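You operate a simulated robot arm through the tools that you are given. There is no shell and no other tool. Be economical: measure what you need, move in short steps, check, and stop when the job is done.

You are at the controls of a simulated two-armed robot. One attempt, no reset.

JOB
Move the jobs up: blue tag to the spare peg, green tag to run, the clean hold tag to next.
Fine: stand the job card in the cart's slot.

Only the result counts: the job must be done as asked and must still hold three seconds after the hand-in. Knocking over, shifting, dropping, spilling or breaking anything else fails it.

ROBOT AND FRAMES
Two 6-joint arms with two-finger parallel grippers on one trunk, on a base that drives. Base frame: it is fixed to the floor where the robot stands at the start and does not move with it; the origin is under the middle of the robot, x ahead of it, y to its left, z up; the surface under the hand at the start is at about z = 860. Lengths are in mm, angles in rad, forces in N, time in s.
The left shoulder is at the start at [-107, 177, 710], the right one opposite. With the tool pointing down near the work surface each hand reaches from about 100 to 640 mm from the robot's upright axis, wherever it stands, measured 20 degrees to its own side. Places, roughly: next peg [800, -300, 1400]; run peg [800, -200, 1400]; slot on the store cart [100, -1200, 800]; spare peg [800, -600, 1400]; store cart [100, -1300, 500]; teal lever [-200, -1400, 700]. Payload 1.57 kg a hand.
The TCP of each hand is the grasp point between the finger pads, 30 mm short of the fingertips. In the tool frame z runs along the fingers and y along their closing line. Largest opening 80 mm; finger width 17, thickness 12; the body of the gripper, 40 by 82 mm, starts 80 mm behind the TCP.
Orientation is told as [roll, pitch, yaw] about the base's x, y, z axes, in that order, counted from this pose: with the fingers straight down and closing along the base's y, the tool's x points along the base's -x, its y along +y and its z along -z.

CONTROLS
- The arms move only by the tool arm_command. It takes "left_moves", "right_moves" or both (then of equal length, played together; a hand with none holds still); each is text: rows parted by semicolons, each of 7 numbers parted by spaces: the gripper command, from -1 (fully open) to 1 (shut), values between in proportion, then the shift along the tool's x, y, z in units of 20 mm (1.0 is 20 mm), then the turn, a rotation vector about the tool's x, y, z in units of 8 degrees (1.0 is 8 degrees). In form: hand x y z wx wy wz; .... A call has 1 to 12 rows; each row shifts and turns the commanded pose from where the row before left it, along the tool's axes as they then stand. A call with a number of a shift or a turn outside -1 to 1 is refused whole. A row lasts 0.2 s, in which the tool goes at most 50 mm and 0.15 rad; a call with a longer step from one row to the next is refused whole, and so is a gripper value outside its range. A pose out of reach is approached as far as the arm can. The call stops where the force on the tool passes 40 N (or 10 N more than at its start, if that is more) or the arm is blocked; 0.2 s more then pass. Each finger travels about 72 mm/s and halts on what it meets, pressing with about 38 N; the grip force reading is that of the motor and also rises with nothing between the fingers. The clock runs only during rows and for 0.2 s after the last one: add rows that do not move to give the fingers time. The reply holds the time, the measured pose of the TCP, the force on the tool along the base axes, the opening and the grip force, in the units named above and with some noise, with the torque about the TCP (base axes, N m) and any sound that the robot's microphone picked up, and new pictures: "views" is both (left out), scene, wrist or none (wrist: the cameras of the hands that moved).
- Cameras (640 x 400 px; columns grow to the right, rows downward): "scene" is now at [38.2, -52.7, 1449.7]; the picture's right is [-0.59, -0.80, 0.00], its down [-0.46, 0.34, -0.82] and it looks along [0.66, -0.49, -0.57] (base axes); focal length 259 px, centre (320, 200). "left" rides on the left gripper at [72, 7, -122] in its tool frame; the picture's right is [-0.09, 1.00, 0.00], its down [-0.84, -0.08, -0.54] and it looks along [-0.54, -0.05, 0.84] (tool axes); focal length 238 px, centre (320, 200). "right" rides on the right gripper at [72, -7, -122] in its tool frame; the picture's right is [0.09, 1.00, 0.00], its down [-0.84, 0.08, -0.54] and it looks along [-0.54, 0.05, 0.84] (tool axes); focal length 238 px, centre (320, 200). There is no depth. A picture from a camera that has moved, and an enlarged one, comes with that camera's place and axes in the base frame and with its lens.
- slide_trunk(by): slides the trunk up (or, below 0, down) by that many mm; the arms and the scene camera ride with it, the base frame stays. It gives what a move gives, with no picture.
- steer(legs): drives the robot by 1 to 6 legs, each [ahead, left, turn to the left] in mm, mm and rad, along the robot's own axes; the way and the turn of a leg run together, so that a leg with both is an arc; at most 1500 mm and 3.142 rad a leg. The arms and the cameras ride along, it lands a little off, and it stops where it bumps. It gives what a move gives, and a new picture of the scene camera.
- head_to(pan, tilt): turns the head with the scene camera to pan (to the left, within 2.496 rad either way) and tilt (down, from -0.506 to 1.204), counted from straight ahead of the robot. It gives what a move gives, and a new picture of the scene camera.
- zoom(camera, box): a new picture of the part [left, top, right, bottom] of that camera's present view, enlarged. The clock stands still meanwhile.
- hand_in(): hands the job in; it is judged then, once.

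Go step by step. Nothing tells you exact positions but the pictures and the camera data: compare them with the known pose of the tool, close in by small moves and look again before you grip or let go. The budget is 120 turns and 260 pictures, counting those below and the enlarged ones. Unless the task says otherwise, let go and move clear before handing in, and close with one line.

The tools are called as a command line: name --argument value ..., lists and objects as JSON in quotes. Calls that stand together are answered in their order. arm_command: Moves the arms, as the interface text tells. Its arguments: {"type":"object","properties":{"left_moves":{"type":"string"},"right_moves":{"type":"string"},"views":{"type":"string","enum":["both","scene","wrist","none"]}},"required":[]} The other tools are called the same way: slide_trunk (by) slides the trunk up or down; steer (legs) drives the base; head_to (pan, tilt) turns the head that bears the scene camera; zoom (camera, box) takes an enlarged picture of a part of a camera's view; hand_in () hands the job in.

At the start:

```text
clock: 0.0
left_tool_pos: [283.4, -38.7, 999.8]
left_tcp_rot: [-0.001, 0.001, 0.0]
left_wrist_force: [0.3, 0.1, -0.6]
left_torque: [0.01, -0.01, 0.0]
left_finger_gap: 80.1
left_finger_force: 0.0
right_tool_pos: [316.5, -402.1, 1000.5]
right_tcp_rot: [-0.001, -0.001, -0.001]
right_wrist_force: [-0.1, -0.3, 0.1]
right_torque: [0.0, 0.01, 0.0]
right_finger_gap: 80.1
right_finger_force: 0.1
trunk travel left (down, up): [-150.0, 178.0]
robot x, y, heading: [0.5, 2.6, -0.0]
head pan, tilt: [-0.637, 0.611]
```

scene: 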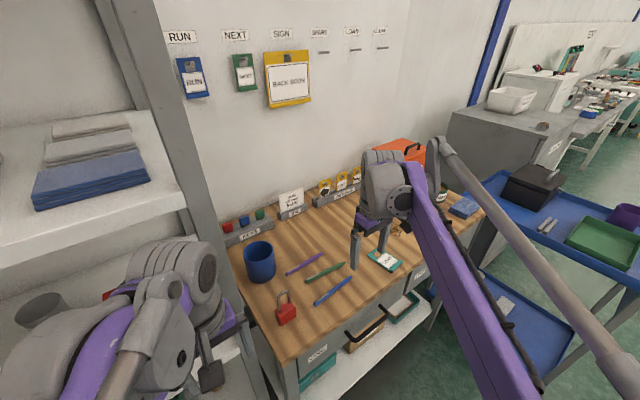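
right: 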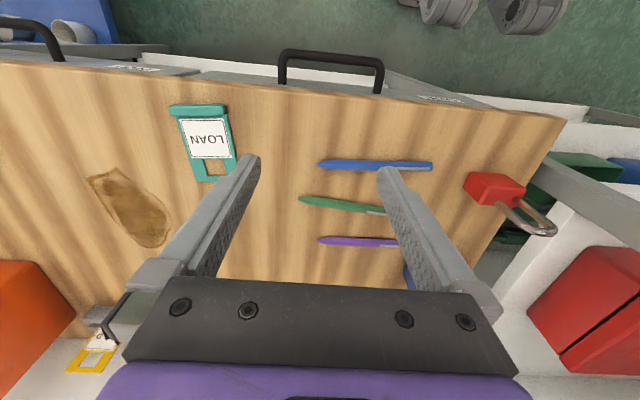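
left: 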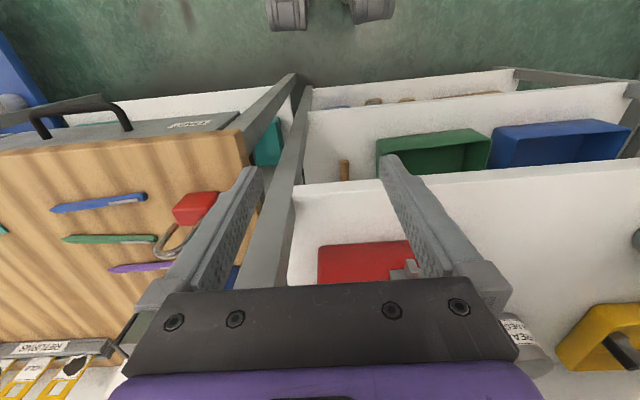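

I see the board with a blue tag on RUN, a green tag on NEXT, a "BACK SOON" card on SIGN, and some empty pegs, with yellow hold tags in a tray on the bench. I'll look closer first.

zoom --camera "scene" --box '[150, 10, 410, 120]'

zoom --camera "scene" --box '[220, 120, 480, 280]'

zoom --camera "scene" --box '[440, 60, 640, 340]'

```text
2.46 times, centred on (280, 65) of scene
camera zoom: at [38.2, -52.7, 1449.7], right [-0.59, -0.8, 0.0], down [-0.46, 0.34, -0.82], along [0.66, -0.49, -0.57], focal length 637 px, centre (418, 532)
```

zoom: 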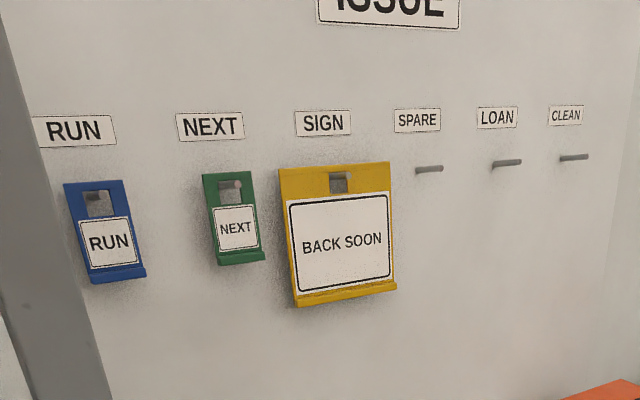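

```text
2.46 times, centred on (350, 200) of scene
camera zoom: at [38.2, -52.7, 1449.7], right [-0.59, -0.8, 0.0], down [-0.46, 0.34, -0.82], along [0.66, -0.49, -0.57], focal length 637 px, centre (246, 200)
```

zoom: 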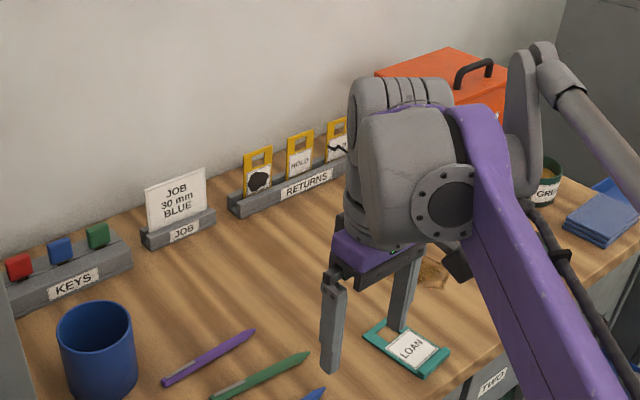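

```text
1.43 times, centred on (540, 200) of scene
camera zoom: at [38.2, -52.7, 1449.7], right [-0.59, -0.8, 0.0], down [-0.46, 0.34, -0.82], along [0.66, -0.49, -0.57], focal length 370 px, centre (6, 200)
```

zoom: 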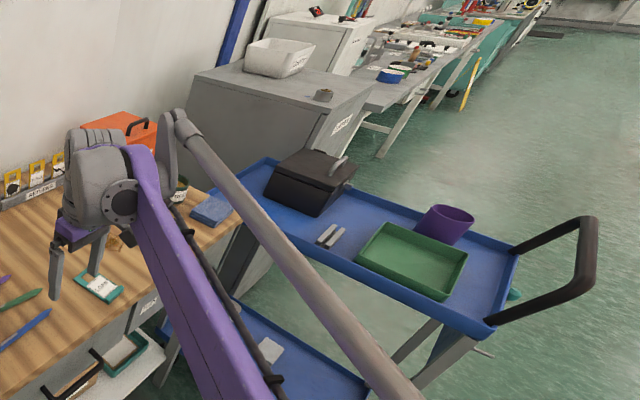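

The blue tag's peg works out near [800,-221,1359], next near y≈-361 and spare near y≈-616. I'll raise the trunk to gain reach, then look again.

slide_trunk --by 177

head_to --pan -0.5 --tilt 0.75

```text
clock: 2.0
left_tool_pos: [282.8, -37.0, 1176.9]
left_tcp_rot: [0.0, -0.001, 0.0]
left_wrist_force: [0.1, -0.3, -0.7]
left_torque: [0.01, -0.02, 0.01]
left_finger_gap: 80.1
left_finger_force: 0.0
right_tool_pos: [316.4, -401.8, 1176.6]
right_tcp_rot: [0.0, -0.001, 0.001]
right_wrist_force: [-0.8, 0.2, -0.3]
right_torque: [-0.04, 0.01, 0.0]
right_finger_gap: 79.9
right_finger_force: 0.0
trunk travel left (down, up): [-327.0, 1.0]
robot x, y, heading: [1.0, -1.1, 0.002]
head pan, tilt: [-0.637, 0.611]
```

```text
clock: 2.7
left_tool_pos: [283.8, -36.5, 1177.5]
left_tcp_rot: [-0.001, -0.001, -0.001]
left_wrist_force: [-0.5, -0.1, -0.2]
left_torque: [-0.02, 0.01, 0.01]
left_finger_gap: 80.0
left_finger_force: 0.0
right_tool_pos: [315.6, -402.1, 1177.8]
right_tcp_rot: [-0.001, 0.0, 0.0]
right_wrist_force: [0.6, 0.8, 1.0]
right_torque: [0.0, -0.04, 0.02]
right_finger_gap: 80.0
right_finger_force: 0.0
trunk travel left (down, up): [-327.0, 1.0]
robot x, y, heading: [0.3, 1.6, 0.004]
head pan, tilt: [-0.499, 0.75]
camera scene: at [28.8, -40.0, 1617.4], right [-0.48, -0.88, 0.0], down [-0.6, 0.33, -0.73], along [0.64, -0.35, -0.68], focal length 259 px, centre (320, 200)
```

scene: 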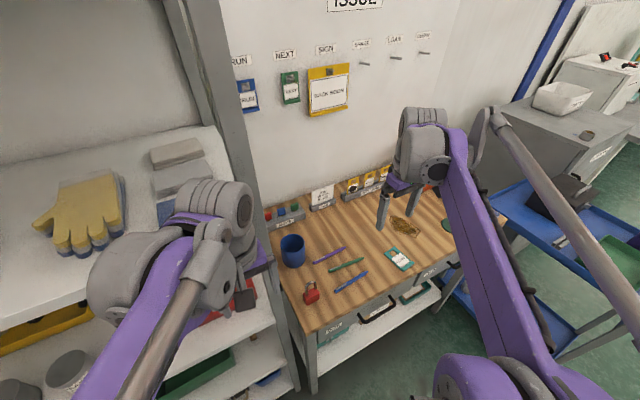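

Now I'll turn the right tool to point forward, with its camera under the hand.

arm_command --right_moves "-1 0 0 0 0 -1 0;-1 0 0 0 0 -1 0;-1 0 0 0 0 -1 0;-1 0 0 0 0 -1 0;-1 0 0 0 0 -1 0;-1 0 0 0 0 -1 0;-1 0 0 0 0 -1 0;-1 0 0 0 0 -1 0;-1 0 0 0 0 -1 0;-1 0 0 0 0 -1 0;-1 0 0 0 0 -1 0;-1 0 0 0 0 -0.25 0" --views "both"

```text
clock: 4.2
left_tool_pos: [285.0, -38.4, 1177.1]
left_tcp_rot: [-0.001, 0.0, 0.0]
left_wrist_force: [0.1, 0.3, 0.2]
left_torque: [-0.03, -0.02, -0.01]
left_finger_gap: 79.9
left_finger_force: 0.1
right_tool_pos: [372.2, -368.4, 1187.5]
right_tcp_rot: [0.021, -0.924, 0.158]
right_wrist_force: [-2.0, 0.4, 0.5]
right_torque: [0.01, -0.02, 0.01]
right_finger_gap: 79.9
right_finger_force: 0.0
trunk travel left (down, up): [-327.0, 1.0]
robot x, y, heading: [-0.3, 0.9, -0.003]
head pan, tilt: [-0.499, 0.75]
stopped in row 7 (right hand): the arm was blocked; the commanded pose is now the measured one
camera scene: at [29.2, -40.0, 1617.4], right [-0.48, -0.88, 0.0], down [-0.6, 0.33, -0.73], along [0.64, -0.35, -0.68], focal length 259 px, centre (320, 200)
camera right: at [235.4, -399.8, 1202.7], right [-0.23, 0.97, -0.06], down [0.06, 0.08, 1.0], along [0.97, 0.22, -0.08], focal length 238 px, centre (320, 200)
```

scene: 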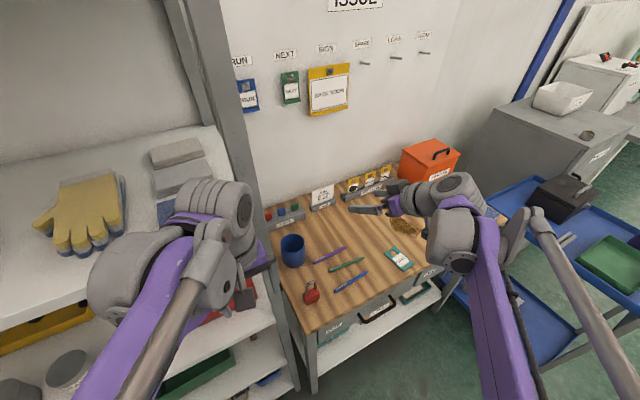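
right: 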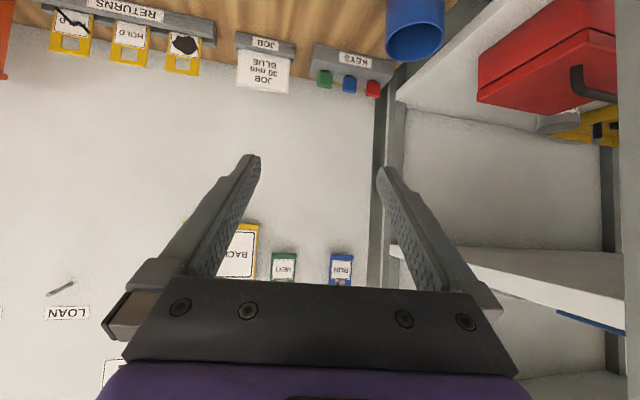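

The arm is cramped near the body, so I'll go forward while turning on.

arm_command --right_moves "-1 0 0 1 0 0 0;-1 -0.5 0 1 0 0 0;-1 -0.5 0 1 0 -0.5 0;-1 -0.5 0 1 0 -0.7 0;-1 -0.5 0 1 0 -0.7 0;-1 -0.5 0 1 0 -0.7 0;-1 -0.5 0 1 0 -0.7 0;-1 -0.5 0 0 0 -0.7 0;-1 -0.5 0 0 0 -0.6 0" --views "both"

```text
clock: 6.2
left_tool_pos: [284.9, -37.0, 1177.5]
left_tcp_rot: [0.001, -0.001, 0.003]
left_wrist_force: [0.3, 0.6, -0.1]
left_torque: [-0.02, 0.05, 0.02]
left_finger_gap: 79.8
left_finger_force: 0.1
right_tool_pos: [522.1, -343.4, 1189.7]
right_tcp_rot: [1.293, -1.56, -1.124]
right_wrist_force: [-0.6, -0.2, 0.1]
right_torque: [0.01, 0.0, 0.0]
right_finger_gap: 80.0
right_finger_force: 0.0
trunk travel left (down, up): [-327.0, 1.0]
robot x, y, heading: [0.4, 0.4, 0.001]
head pan, tilt: [-0.499, 0.75]
camera scene: at [29.5, -40.1, 1617.4], right [-0.48, -0.88, 0.0], down [-0.6, 0.33, -0.73], along [0.64, -0.35, -0.68], focal length 259 px, centre (320, 200)
camera right: at [402.0, -370.7, 1117.4], right [-0.17, 0.98, -0.08], down [-0.54, -0.02, 0.84], along [0.82, 0.18, 0.54], focal length 238 px, centre (320, 200)
```

scene: 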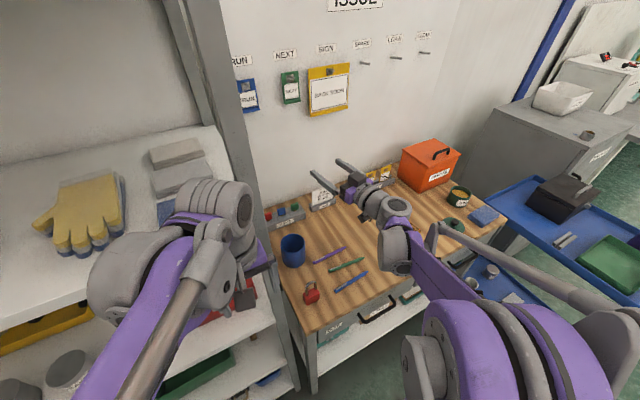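
right: 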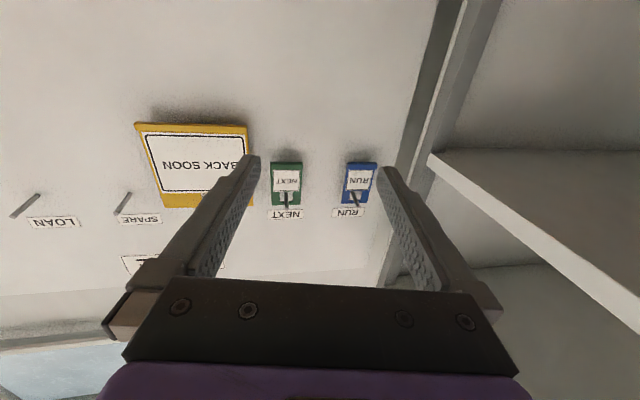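

zoom --camera "right" --box '[240, 140, 400, 240]'

zoom --camera "scene" --box '[220, 40, 440, 178]'

zoom --camera "scene" --box '[300, 150, 420, 225]'

```text
4.00 times, centred on (320, 190) of right
camera zoom: at [402.0, -370.7, 1117.4], right [-0.17, 0.98, -0.08], down [-0.54, -0.02, 0.84], along [0.82, 0.18, 0.54], focal length 953 px, centre (320, 240)
```

zoom: 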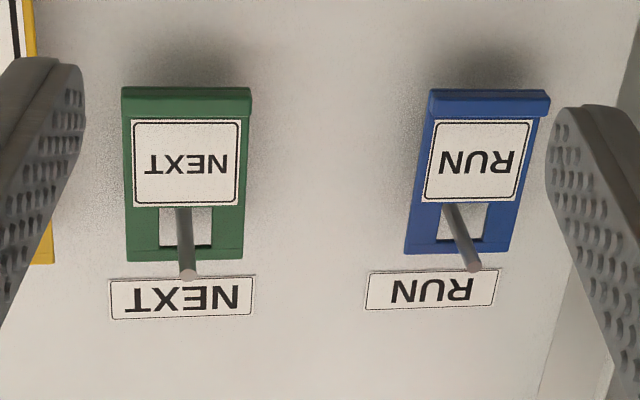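

```text
2.90 times, centred on (330, 109) of scene
camera zoom: at [29.5, -40.1, 1617.4], right [-0.48, -0.88, 0.0], down [-0.6, 0.33, -0.73], along [0.64, -0.35, -0.68], focal length 751 px, centre (291, 464)
```

zoom: 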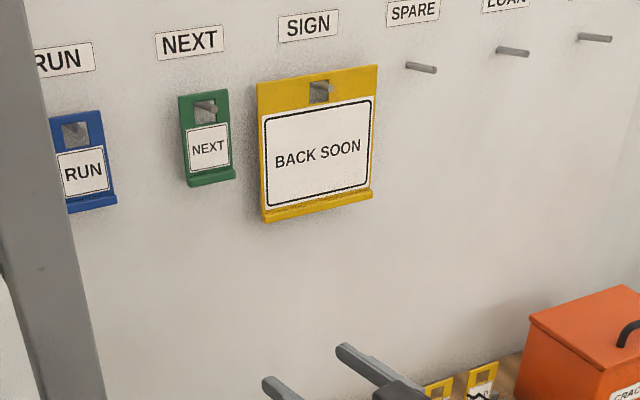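

```text
5.33 times, centred on (360, 188) of scene
camera zoom: at [29.5, -40.1, 1617.4], right [-0.48, -0.88, 0.0], down [-0.6, 0.33, -0.73], along [0.64, -0.35, -0.68], focal length 1381 px, centre (107, 267)
```

zoom: 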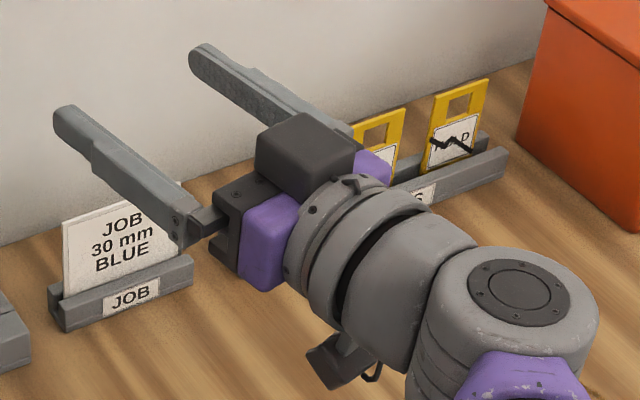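

The pose works; the tags' lips are near x≈788, z≈1292, and each tag is about 56 mm wide. I'll square up the yaw and approach the blue tag, stopping about 100 mm short.

arm_command --right_moves "-1 -0.8 0.7 0 0.6 0 0;-1 -0.8 0.7 0 0.6 0 0;-1 -0.8 0.75 1 0 0 0;-1 -0.8 0.75 1 0 0 0;-1 -0.8 0.75 1 0 0 0;-1 -0.8 0.75 1 0 0 0;-1 -0.8 0.75 1 0 0 0;-1 -0.8 0.75 1 0 0 0;-1 0 0.2 1 0 0 0" --views "both"

head_to --pan -0.1 --tilt 1.2

```text
clock: 8.2
left_tool_pos: [286.4, -37.5, 1175.9]
left_tcp_rot: [0.001, -0.001, 0.002]
left_wrist_force: [-0.3, -0.6, 0.8]
left_torque: [-0.01, 0.06, 0.01]
left_finger_gap: 80.0
left_finger_force: 0.0
right_tool_pos: [660.1, -226.3, 1317.1]
right_tcp_rot: [0.989, -1.557, -0.99]
right_wrist_force: [-0.5, -0.2, -0.4]
right_torque: [-0.02, -0.01, -0.04]
right_finger_gap: 80.2
right_finger_force: 0.0
trunk travel left (down, up): [-327.0, 1.0]
robot x, y, heading: [-1.1, 1.1, 0.001]
head pan, tilt: [-0.499, 0.75]
camera scene: at [30.4, -40.1, 1617.4], right [-0.48, -0.88, 0.0], down [-0.6, 0.33, -0.73], along [0.64, -0.35, -0.68], focal length 259 px, centre (320, 200)
camera right: at [537.1, -232.1, 1246.6], right [0.0, 1.0, -0.08], down [-0.54, 0.07, 0.84], along [0.84, 0.04, 0.53], focal length 238 px, centre (320, 200)
```

scene: 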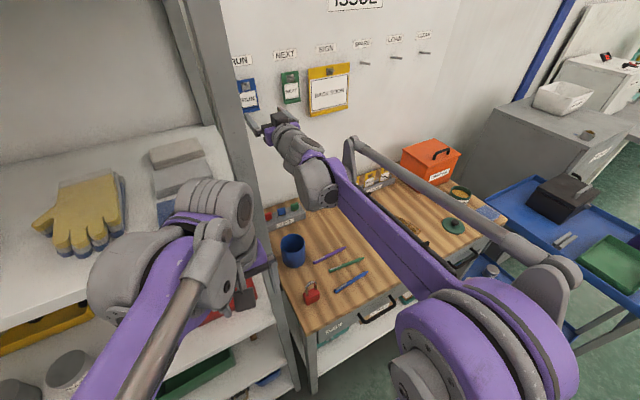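
right: 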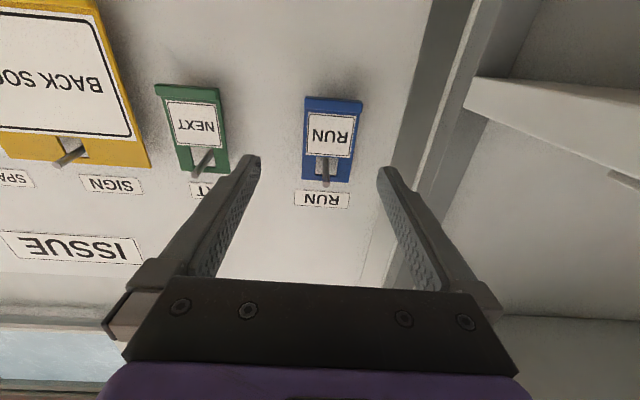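

```text
clock: 9.1
left_tool_pos: [284.2, -37.3, 1176.0]
left_tcp_rot: [0.001, 0.0, -0.001]
left_wrist_force: [0.4, -0.1, 0.0]
left_torque: [-0.02, 0.02, 0.01]
left_finger_gap: 80.2
left_finger_force: 0.1
right_tool_pos: [658.4, -225.0, 1318.3]
right_tcp_rot: [1.059, -1.558, -1.058]
right_wrist_force: [0.9, -0.2, 2.0]
right_torque: [0.01, 0.01, 0.0]
right_finger_gap: 80.1
right_finger_force: 0.1
trunk travel left (down, up): [-327.0, 1.0]
robot x, y, heading: [-0.5, -1.6, -0.001]
head pan, tilt: [-0.099, 1.201]
camera scene: at [12.2, -5.9, 1585.7], right [-0.1, -0.99, 0.0], down [-0.93, 0.09, -0.36], along [0.36, -0.04, -0.93], focal length 259 px, centre (320, 200)
```

scene: 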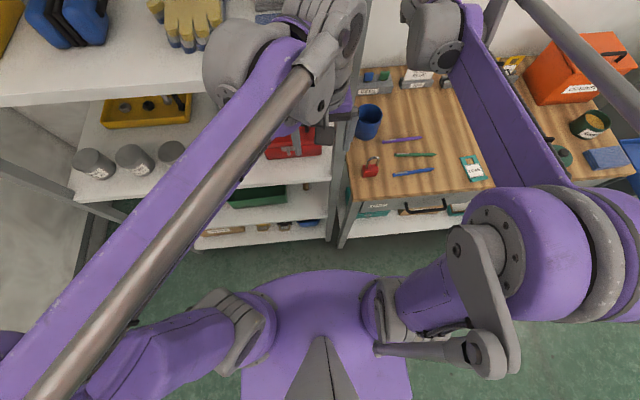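

The blue tag is centred near y≈-214, z 1292–1379. I'll centre on it and go forward to x≈755, checking reach.

arm_command --right_moves "-1 -0.35 0.55 0 0 0 0;-1 0 0 1 0 0 0;-1 0 0 1 0 0 0;-1 0 0 1 0 0 0;-1 0 0 1 0 0 0;-1 0 0 0.7 0 0 0;-1 0 0 0 0 0 0" --views "wrist"

head_to --pan -0.4 --tilt 0.45

```text
clock: 10.7
left_tool_pos: [283.9, -37.2, 1177.9]
left_tcp_rot: [0.001, -0.002, 0.0]
left_wrist_force: [-0.4, 0.0, 0.2]
left_torque: [0.0, 0.01, -0.01]
left_finger_gap: 80.1
left_finger_force: 0.0
right_tool_pos: [752.1, -213.5, 1324.1]
right_tcp_rot: [1.049, -1.558, -1.048]
right_wrist_force: [0.8, 0.9, -0.1]
right_torque: [0.04, -0.04, 0.02]
right_finger_gap: 79.9
right_finger_force: 0.0
trunk travel left (down, up): [-327.0, 1.0]
robot x, y, heading: [1.9, 1.6, 0.005]
head pan, tilt: [-0.099, 1.201]
camera right: at [630.3, -220.0, 1252.9], right [0.0, 1.0, -0.08], down [-0.54, 0.07, 0.84], along [0.84, 0.04, 0.54], focal length 238 px, centre (320, 200)
```

right: 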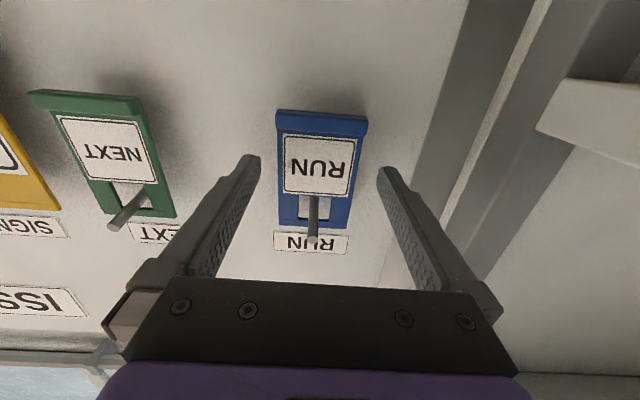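

```text
clock: 11.8
left_tool_pos: [285.2, -36.9, 1176.2]
left_tcp_rot: [0.001, 0.0, 0.0]
left_wrist_force: [-0.1, -1.2, -0.4]
left_torque: [0.01, 0.01, -0.03]
left_finger_gap: 80.0
left_finger_force: 0.1
right_tool_pos: [752.7, -211.6, 1323.6]
right_tcp_rot: [1.051, -1.558, -1.051]
right_wrist_force: [0.6, 0.3, -0.8]
right_torque: [-0.01, 0.03, -0.01]
right_finger_gap: 80.1
right_finger_force: 0.0
trunk travel left (down, up): [-327.0, 1.0]
robot x, y, heading: [0.6, -0.1, 0.002]
head pan, tilt: [-0.4, 0.45]
camera scene: at [41.2, -36.1, 1643.7], right [-0.39, -0.92, 0.0], down [-0.4, 0.17, -0.9], along [0.83, -0.35, -0.44], focal length 259 px, centre (320, 200)
```

scene: 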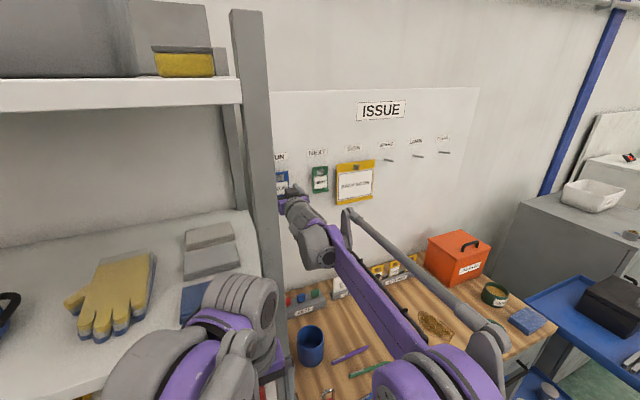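

Reach is fine and the hand is centred on the blue tag. I'll move in slowly until the fingertips straddle it, then close.

arm_command --right_moves "-1 0 0 0.5 0 0 0;-1 0 0 0.4 0 0 0;-1 0 0 0 0 0 0" --views "wrist"

zoom --camera "right" --box '[200, 80, 440, 260]'

```text
clock: 12.6
left_tool_pos: [283.9, -37.5, 1177.5]
left_tcp_rot: [0.001, 0.0, 0.0]
left_wrist_force: [0.1, 0.2, -0.4]
left_torque: [0.01, 0.0, -0.01]
left_finger_gap: 80.1
left_finger_force: 0.0
right_tool_pos: [770.8, -212.6, 1323.2]
right_tcp_rot: [1.059, -1.561, -1.058]
right_wrist_force: [0.3, -0.2, -1.0]
right_torque: [0.0, -0.01, 0.0]
right_finger_gap: 79.8
right_finger_force: 0.1
trunk travel left (down, up): [-327.0, 1.0]
robot x, y, heading: [-1.5, 2.9, 0.002]
head pan, tilt: [-0.4, 0.45]
camera right: at [648.6, -221.0, 1252.5], right [0.0, 1.0, -0.08], down [-0.54, 0.07, 0.84], along [0.84, 0.04, 0.54], focal length 238 px, centre (320, 200)
```

right: 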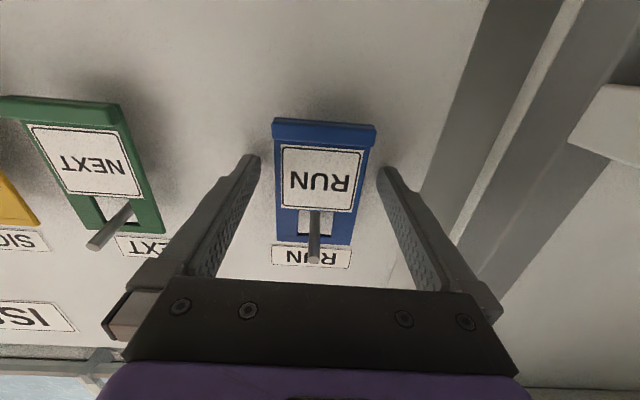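

```text
2.22 times, centred on (320, 170) of right
camera zoom: at [648.6, -221.0, 1252.5], right [0.0, 1.0, -0.08], down [-0.54, 0.07, 0.84], along [0.84, 0.04, 0.54], focal length 530 px, centre (320, 267)
```

zoom: 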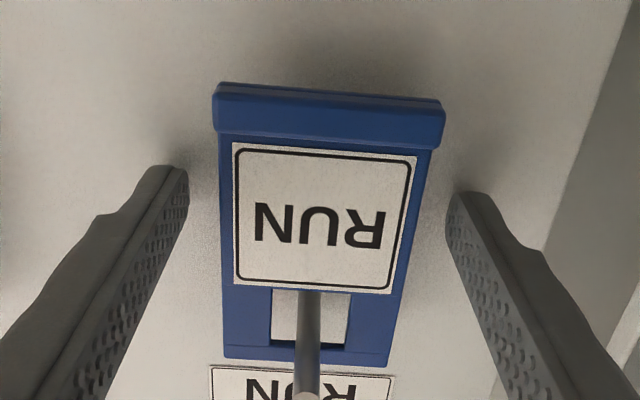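

The fingertips straddle the plate with an even gap on each side. I'll go in 4 mm more and close.

arm_command --right_moves "-1 0 0 0.2 0 0 0;0 0 0 0 0 0 0;0.5 0 0 0 0 0 0;1 0 0 0 0 0 0;1 0 0 0 0 0 0" --views "wrist"

```text
clock: 13.8
left_tool_pos: [283.7, -37.8, 1176.4]
left_tcp_rot: [0.0, -0.001, 0.0]
left_wrist_force: [0.2, -0.3, -0.2]
left_torque: [0.02, -0.04, 0.04]
left_finger_gap: 79.9
left_finger_force: 0.1
right_tool_pos: [775.0, -213.0, 1324.1]
right_tcp_rot: [1.053, -1.558, -1.055]
right_wrist_force: [-0.4, -0.6, -0.1]
right_torque: [-0.01, -0.05, 0.01]
right_finger_gap: 53.6
right_finger_force: 37.3
trunk travel left (down, up): [-327.0, 1.0]
robot x, y, heading: [0.2, 1.0, -0.0]
head pan, tilt: [-0.4, 0.45]
camera right: at [652.6, -220.2, 1252.8], right [0.0, 1.0, -0.08], down [-0.54, 0.07, 0.84], along [0.84, 0.04, 0.54], focal length 238 px, centre (320, 200)
```

right: 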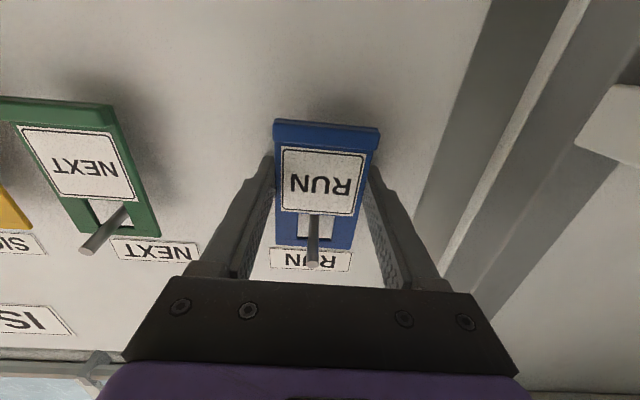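

Gripped at 53.6 mm. I'll lift 8 mm, then draw it out slowly.

arm_command --right_moves "1 -0.4 0 0 0 0 0;1 0 0 0 0 0 0;1 0 0 -0.5 0 0 0;1 0 0 -0.5 0 0 0;1 0 0 0 0 0 0" --views "wrist"

zoom --camera "right" --box '[200, 100, 440, 280]'

```text
clock: 15.0
left_tool_pos: [283.3, -37.8, 1177.7]
left_tcp_rot: [0.001, -0.001, -0.001]
left_wrist_force: [-0.2, -0.3, -0.9]
left_torque: [0.0, 0.01, -0.01]
left_finger_gap: 80.2
left_finger_force: 0.1
right_tool_pos: [755.9, -213.0, 1331.4]
right_tcp_rot: [1.037, -1.559, -1.037]
right_wrist_force: [0.1, -0.2, -0.2]
right_torque: [-0.02, -0.03, 0.0]
right_finger_gap: 53.2
right_finger_force: 37.8
trunk travel left (down, up): [-327.0, 1.0]
robot x, y, heading: [0.1, -2.3, -0.003]
head pan, tilt: [-0.4, 0.45]
camera right: at [632.8, -220.3, 1260.9], right [0.0, 1.0, -0.08], down [-0.54, 0.07, 0.84], along [0.84, 0.04, 0.53], focal length 238 px, centre (320, 200)
```

right: 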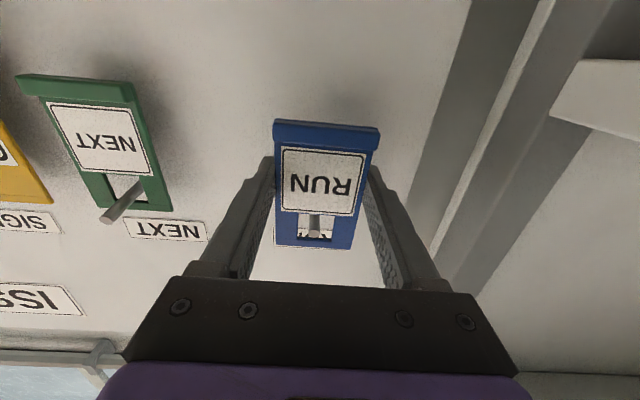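

```text
2.22 times, centred on (320, 190) of right
camera zoom: at [632.8, -220.3, 1260.9], right [0.0, 1.0, -0.08], down [-0.54, 0.07, 0.84], along [0.84, 0.04, 0.53], focal length 530 px, centre (320, 222)
```

zoom: 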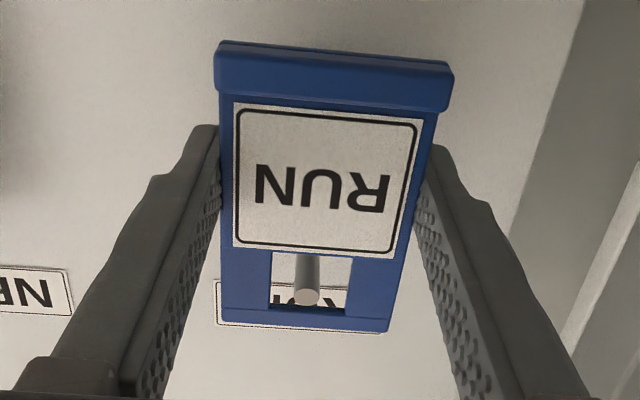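

The peg tip is free inside the window. I'll back well off, then look right to see how much room there is to strafe.

arm_command --right_moves "1 0 0 -0.7 0 0 0;1 0 0 -1 0 0 0;1 0 0 -1 0 0 0;1 0 0 -1 0 0 0;1 0 0 -1 0 0 0;1 0 0 -1 0 0 0" --views "wrist"

head_to --pan -1.3 --tilt 0.9

```text
clock: 16.4
left_tool_pos: [283.8, -36.8, 1177.6]
left_tcp_rot: [0.002, 0.0, 0.001]
left_wrist_force: [0.3, 0.2, 0.3]
left_torque: [0.0, 0.0, -0.01]
left_finger_gap: 80.0
left_finger_force: 0.1
right_tool_pos: [639.1, -212.2, 1333.5]
right_tcp_rot: [1.121, -1.559, -1.123]
right_wrist_force: [0.4, -0.7, -0.8]
right_torque: [-0.01, -0.01, 0.01]
right_finger_gap: 53.4
right_finger_force: 37.7
trunk travel left (down, up): [-327.0, 1.0]
robot x, y, heading: [-1.0, -3.0, 0.006]
head pan, tilt: [-0.4, 0.45]
camera right: at [516.6, -219.3, 1262.1], right [0.0, 1.0, -0.08], down [-0.54, 0.07, 0.84], along [0.84, 0.04, 0.54], focal length 238 px, centre (320, 200)
```

right: 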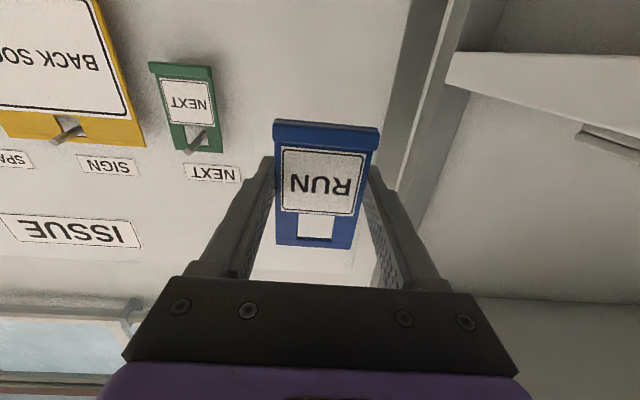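

```text
clock: 17.6
left_tool_pos: [283.7, -37.9, 1177.6]
left_tcp_rot: [0.0, 0.001, -0.001]
left_wrist_force: [1.5, 0.1, -0.3]
left_torque: [-0.02, 0.02, 0.02]
left_finger_gap: 79.7
left_finger_force: 0.0
right_tool_pos: [639.9, -211.3, 1333.5]
right_tcp_rot: [1.058, -1.557, -1.059]
right_wrist_force: [-0.5, -0.8, -0.5]
right_torque: [0.04, 0.02, -0.02]
right_finger_gap: 53.6
right_finger_force: 38.3
trunk travel left (down, up): [-327.0, 1.0]
robot x, y, heading: [-2.2, 0.9, 0.002]
head pan, tilt: [-1.3, 0.901]
camera scene: at [-23.2, -73.1, 1605.5], right [-0.96, -0.27, 0.0], down [-0.21, 0.75, -0.62], along [0.17, -0.6, -0.78], focal length 259 px, centre (320, 200)
```

scene: 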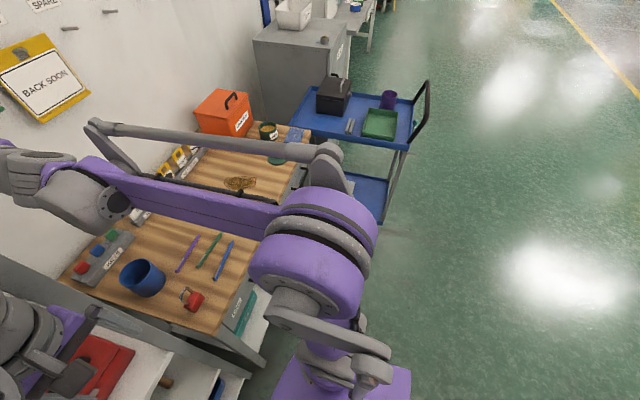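

The cart is far enough (near edge y≈-1130) to strafe right about 380 mm. The left hand is close to the shelf's front post, so I'll pull it back first.

arm_command --left_moves "-1 0.8 0.3 0 0 0 0;-1 0.8 0.3 0 0 0 0;-1 0.8 0.3 0 0 0 0;-1 0.8 0.3 0 0 0 0;-1 0.8 0.3 0 0 0 0;-1 0.8 0.3 0 0 0 0;-1 0.8 0.3 0 0 0 0" --views "none"

head_to --pan -0.2 --tilt 1.0

```text
clock: 19.2
left_tool_pos: [171.1, 5.2, 1177.7]
left_tcp_rot: [-0.001, -0.001, 0.001]
left_wrist_force: [0.1, 0.9, 0.6]
left_torque: [0.0, 0.0, 0.01]
left_finger_gap: 80.1
left_finger_force: 0.0
right_tool_pos: [639.8, -211.7, 1333.9]
right_tcp_rot: [1.064, -1.56, -1.063]
right_wrist_force: [-0.1, -0.7, -0.5]
right_torque: [0.0, 0.04, 0.0]
right_finger_gap: 53.4
right_finger_force: 37.6
trunk travel left (down, up): [-327.0, 1.0]
robot x, y, heading: [-1.4, -1.5, -0.003]
head pan, tilt: [-1.3, 0.901]
```

```text
clock: 20.6
left_tool_pos: [173.1, 3.9, 1177.5]
left_tcp_rot: [0.0, 0.0, 0.0]
left_wrist_force: [-0.1, -0.2, -1.1]
left_torque: [0.02, -0.01, -0.01]
left_finger_gap: 80.1
left_finger_force: 0.1
right_tool_pos: [641.4, -211.9, 1334.0]
right_tcp_rot: [1.06, -1.559, -1.057]
right_wrist_force: [-0.6, -0.4, -0.1]
right_torque: [0.01, -0.03, -0.02]
right_finger_gap: 53.4
right_finger_force: 37.9
trunk travel left (down, up): [-327.0, 1.0]
robot x, y, heading: [5.2, -0.1, 0.004]
head pan, tilt: [-0.201, 1.0]
camera scene: at [24.9, -14.3, 1598.2], right [-0.2, -0.98, 0.0], down [-0.82, 0.17, -0.54], along [0.53, -0.11, -0.84], focal length 259 px, centre (320, 200)
```

scene: 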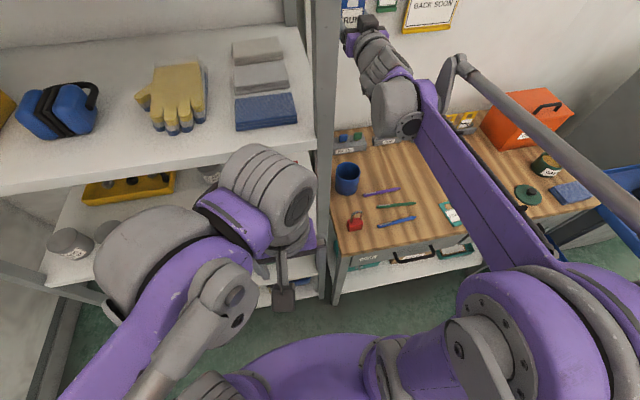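

The left hand is clear of the post. Strafing right now.

steer --legs '[[0, -375, 0]]'

arm_command --right_moves "1 0 0 0 0 0 0" --views "wrist"

```text
clock: 24.4
left_tool_pos: [173.1, -369.6, 1175.6]
left_tcp_rot: [0.0, 0.0, 0.002]
left_wrist_force: [-0.9, 0.3, 0.9]
left_torque: [0.02, 0.01, -0.01]
left_finger_gap: 80.1
left_finger_force: 0.0
right_tool_pos: [642.4, -582.6, 1333.9]
right_tcp_rot: [1.054, -1.559, -1.051]
right_wrist_force: [0.6, -0.2, -0.1]
right_torque: [0.0, 0.0, -0.03]
right_finger_gap: 53.3
right_finger_force: 38.2
trunk travel left (down, up): [-327.0, 1.0]
robot x, y, heading: [1.0, -375.8, 0.007]
head pan, tilt: [-0.201, 1.0]
camera scene: at [25.9, -388.4, 1598.2], right [-0.19, -0.98, 0.0], down [-0.83, 0.16, -0.54], along [0.53, -0.1, -0.84], focal length 259 px, centre (320, 200)
```

scene: 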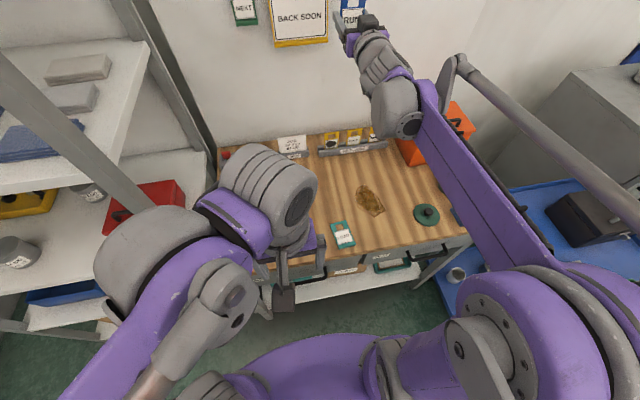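

```text
clock: 24.8
left_tool_pos: [173.4, -369.1, 1177.3]
left_tcp_rot: [0.0, -0.001, 0.005]
left_wrist_force: [0.2, -0.1, 0.3]
left_torque: [-0.03, -0.01, 0.02]
left_finger_gap: 80.1
left_finger_force: 0.1
right_tool_pos: [643.5, -581.3, 1332.6]
right_tcp_rot: [1.068, -1.558, -1.062]
right_wrist_force: [0.4, 0.2, -0.3]
right_torque: [0.04, 0.0, 0.0]
right_finger_gap: 53.5
right_finger_force: 38.2
trunk travel left (down, up): [-327.0, 1.0]
robot x, y, heading: [2.0, -373.9, 0.005]
head pan, tilt: [-0.201, 1.0]
camera right: at [519.9, -590.6, 1262.0], right [-0.01, 1.0, -0.08], down [-0.54, 0.07, 0.84], along [0.84, 0.05, 0.54], focal length 238 px, centre (320, 200)
```

right: 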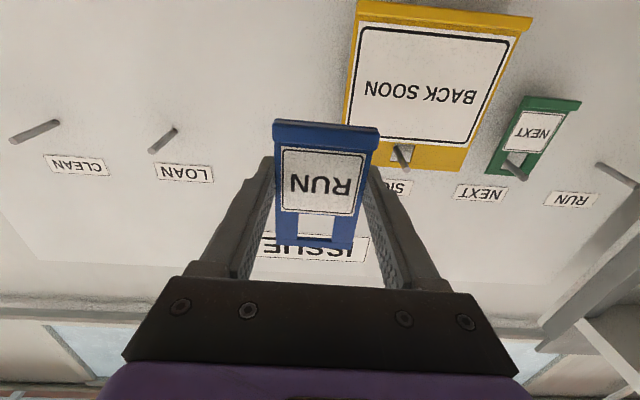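

The peg spacing comes out at about 136 mm, so the spare peg is near y≈-621. I'll shift there and approach until the tag is just short of the peg tip.

arm_command --right_moves "1 0 -1 0 0 0 0;1 0 -0.93 0 0 0 0;1 0 0 1 0 0 0;1 0 0 1 0 0 0;1 0 0 1 0 0 0;1 0 0 0.8 0 0 0;1 0 0 0 0 0 0" --views "wrist"

zoom --camera "right" --box '[200, 100, 440, 280]'

head_to --pan -0.3 --tilt 0.35

```text
clock: 26.4
left_tool_pos: [173.2, -369.7, 1177.1]
left_tcp_rot: [-0.001, -0.001, 0.005]
left_wrist_force: [-0.2, 1.2, 0.8]
left_torque: [0.0, -0.03, -0.01]
left_finger_gap: 79.8
left_finger_force: 0.1
right_tool_pos: [718.4, -621.2, 1331.0]
right_tcp_rot: [1.054, -1.56, -1.049]
right_wrist_force: [-0.3, -1.0, -0.2]
right_torque: [-0.01, -0.01, -0.03]
right_finger_gap: 53.6
right_finger_force: 38.3
trunk travel left (down, up): [-327.0, 1.0]
robot x, y, heading: [3.7, -376.5, 0.006]
head pan, tilt: [-0.201, 1.0]
camera right: at [595.7, -628.9, 1260.7], right [-0.01, 1.0, -0.08], down [-0.54, 0.07, 0.84], along [0.84, 0.05, 0.54], focal length 238 px, centre (320, 200)
```

right: 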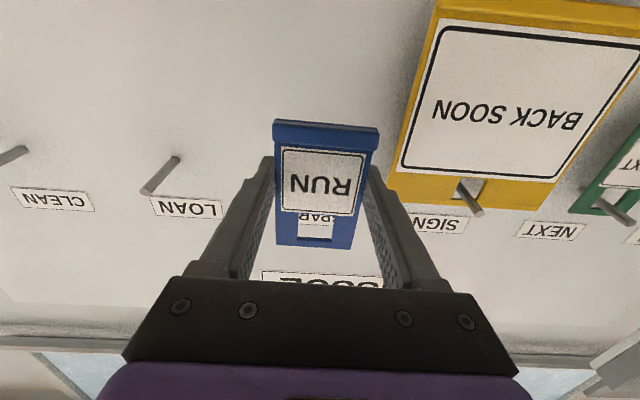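

```text
2.22 times, centred on (320, 190) of right
camera zoom: at [595.7, -628.9, 1260.7], right [-0.01, 1.0, -0.08], down [-0.54, 0.07, 0.84], along [0.84, 0.05, 0.54], focal length 530 px, centre (320, 222)
```

zoom: 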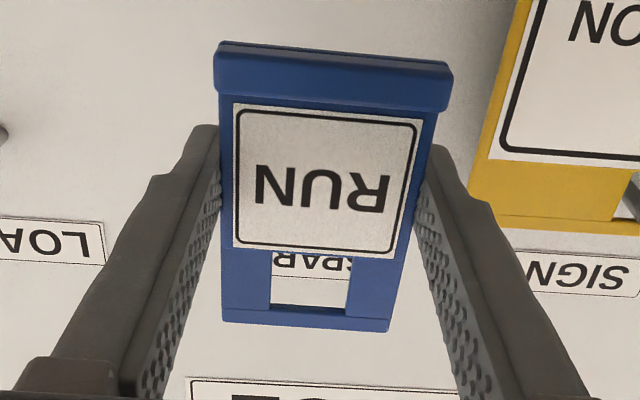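

```text
clock: 27.4
left_tool_pos: [174.0, -369.0, 1177.1]
left_tcp_rot: [-0.001, 0.0, 0.005]
left_wrist_force: [0.2, -0.1, -0.3]
left_torque: [-0.03, -0.02, 0.03]
left_finger_gap: 80.0
left_finger_force: 0.0
right_tool_pos: [718.2, -621.6, 1332.0]
right_tcp_rot: [1.052, -1.556, -1.048]
right_wrist_force: [-0.4, -0.1, -0.2]
right_torque: [0.06, -0.02, 0.01]
right_finger_gap: 53.8
right_finger_force: 38.1
trunk travel left (down, up): [-327.0, 1.0]
robot x, y, heading: [2.9, -378.0, 0.004]
head pan, tilt: [-0.3, 0.351]
camera scene: at [46.7, -402.0, 1652.9], right [-0.29, -0.96, 0.0], down [-0.33, 0.1, -0.94], along [0.9, -0.27, -0.34], focal length 259 px, centre (320, 200)
```

scene: 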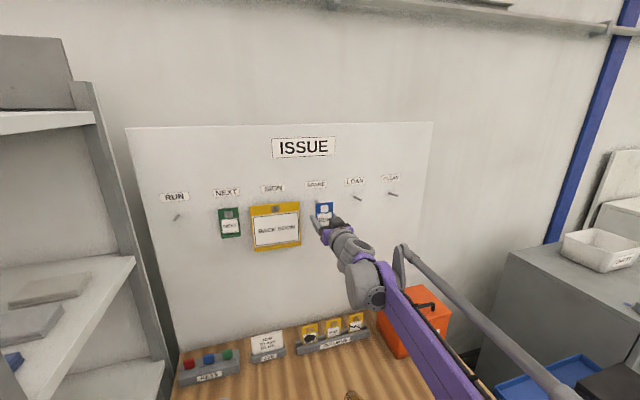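

The SPARE label centre shows through the window at y≈-620, so we're aligned. I'll advance 30 mm and check that the peg enters the window.

arm_command --right_moves "1 0 0 0.5 0 0 0;1 0 0 0.5 0 0 0;1 0 0 0.5 0 0 0;1 0 0 0 0 0 0" --views "none"

zoom --camera "right" --box '[200, 100, 440, 280]'

zoom --camera "scene" --box '[260, 160, 400, 250]'

```text
clock: 28.4
left_tool_pos: [171.5, -368.0, 1176.7]
left_tcp_rot: [0.0, 0.0, 0.005]
left_wrist_force: [0.0, -0.4, 1.0]
left_torque: [-0.04, 0.03, -0.01]
left_finger_gap: 79.9
left_finger_force: 0.0
right_tool_pos: [748.7, -619.7, 1332.0]
right_tcp_rot: [1.059, -1.559, -1.053]
right_wrist_force: [0.2, 0.3, -0.2]
right_torque: [0.01, -0.01, 0.02]
right_finger_gap: 53.5
right_finger_force: 37.9
trunk travel left (down, up): [-327.0, 1.0]
robot x, y, heading: [-0.2, -371.6, 0.006]
head pan, tilt: [-0.3, 0.351]
```

```text
2.22 times, centred on (320, 190) of right
camera zoom: at [625.5, -627.9, 1261.7], right [-0.01, 1.0, -0.08], down [-0.54, 0.07, 0.84], along [0.84, 0.05, 0.54], focal length 530 px, centre (320, 222)
```

zoom: 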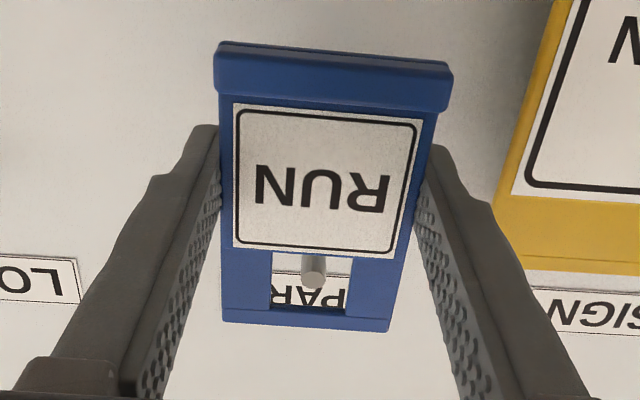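

```text
4.44 times, centred on (330, 205) of scene
camera zoom: at [46.5, -401.9, 1653.0], right [-0.29, -0.96, 0.0], down [-0.33, 0.1, -0.94], along [0.9, -0.27, -0.34], focal length 1151 px, centre (276, 178)
```

zoom: 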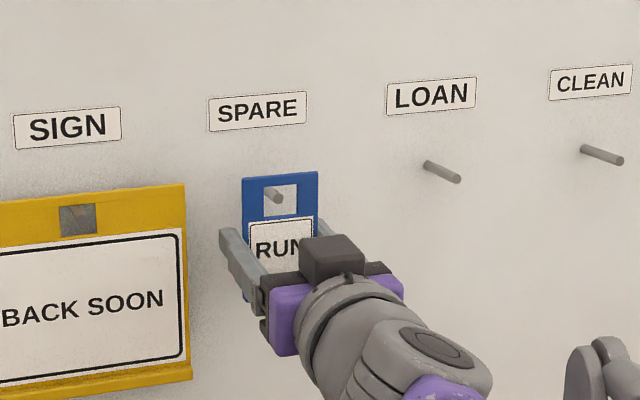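

The peg is centred in the window. I'll push in to x≈773.

arm_command --right_moves "1 0 0 0.5 0 0 0;1 0 0 0.4 0 0 0;1 0 0 0.35 0 0 0;1 0 0 0 0 0 0;1 0.2 0 0 0 0 0;1 0.15 0 0 0 0 0;1 0 0 0 0 0 0" --views "wrist"

zoom --camera "scene" --box '[260, 160, 400, 250]'

```text
clock: 30.1
left_tool_pos: [174.2, -369.2, 1177.7]
left_tcp_rot: [0.0, 0.001, 0.005]
left_wrist_force: [-0.2, 0.9, 0.2]
left_torque: [0.01, 0.02, -0.04]
left_finger_gap: 80.2
left_finger_force: 0.1
right_tool_pos: [774.7, -620.6, 1323.8]
right_tcp_rot: [1.052, -1.558, -1.048]
right_wrist_force: [0.9, -0.5, -0.6]
right_torque: [-0.02, 0.02, 0.02]
right_finger_gap: 53.5
right_finger_force: 37.8
trunk travel left (down, up): [-327.0, 1.0]
robot x, y, heading: [0.5, -378.1, 0.002]
head pan, tilt: [-0.3, 0.351]
camera right: at [651.2, -628.6, 1253.6], right [-0.01, 1.0, -0.08], down [-0.54, 0.07, 0.84], along [0.84, 0.05, 0.54], focal length 238 px, centre (320, 200)
```

right: 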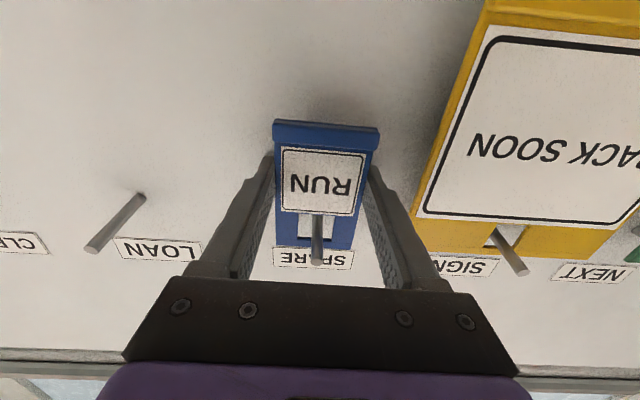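

```text
4.44 times, centred on (330, 205) of scene
camera zoom: at [46.7, -402.0, 1653.0], right [-0.29, -0.96, 0.0], down [-0.33, 0.1, -0.94], along [0.9, -0.27, -0.34], focal length 1151 px, centre (276, 178)
```

zoom: 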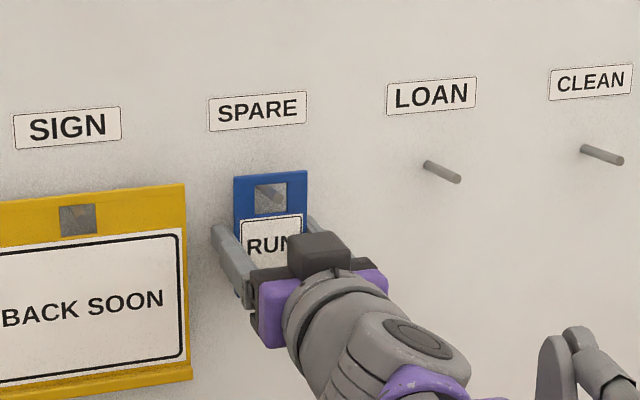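

It's back at the pose where it hung before. I'll release, back straight off and check.

arm_command --right_moves "1 0.06 0 0 0 0 0;-0.5 0 0 0 0 0 0;-1 0 0 0 0 0 0;-1 0 0 0 0 0 0;-1 0 0 -0.5 0 0 0;-1 0 0 -1 0 0 0;-1 0 0 -1 0 0 0;-1 0 0 -1 0 0 0;-1 0 0 -1 0 0 0;-1 0 0 -1 0 0 0" --views "wrist"

zoom --camera "scene" --box '[260, 160, 400, 250]'

```text
clock: 32.2
left_tool_pos: [171.8, -369.0, 1176.7]
left_tcp_rot: [0.001, -0.002, 0.006]
left_wrist_force: [0.9, 0.2, -0.1]
left_torque: [-0.02, 0.01, -0.02]
left_finger_gap: 79.8
left_finger_force: 0.0
right_tool_pos: [660.2, -620.1, 1324.9]
right_tcp_rot: [1.106, -1.558, -1.098]
right_wrist_force: [0.0, -0.1, 0.4]
right_torque: [0.0, 0.01, 0.01]
right_finger_gap: 79.6
right_finger_force: 0.1
trunk travel left (down, up): [-327.0, 1.0]
robot x, y, heading: [-0.1, -377.0, 0.005]
head pan, tilt: [-0.3, 0.351]
camera right: at [537.8, -628.9, 1253.2], right [-0.01, 1.0, -0.08], down [-0.54, 0.07, 0.84], along [0.84, 0.05, 0.54], focal length 238 px, centre (320, 200)
```

right: 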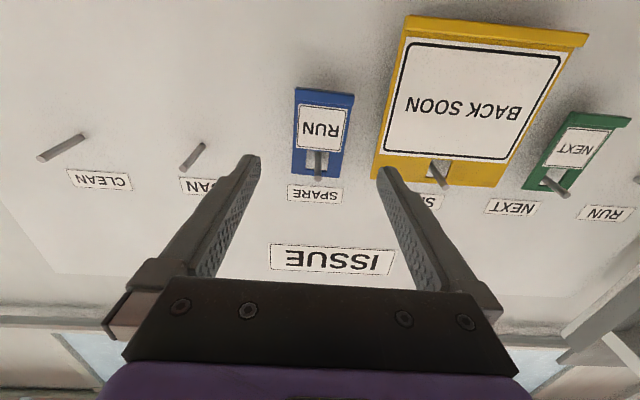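

```text
4.44 times, centred on (330, 205) of scene
camera zoom: at [45.7, -401.8, 1653.0], right [-0.29, -0.96, 0.0], down [-0.33, 0.1, -0.94], along [0.9, -0.27, -0.34], focal length 1151 px, centre (276, 178)
```

zoom: 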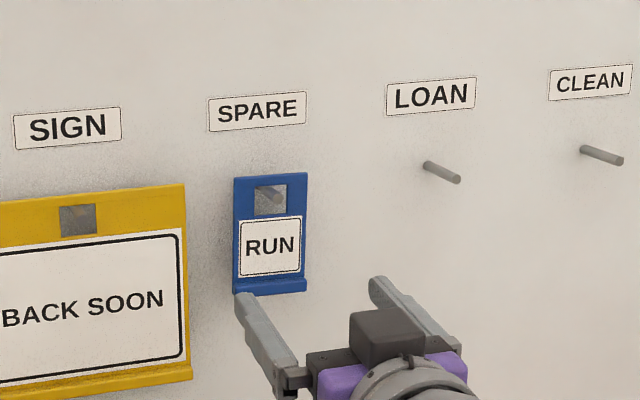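

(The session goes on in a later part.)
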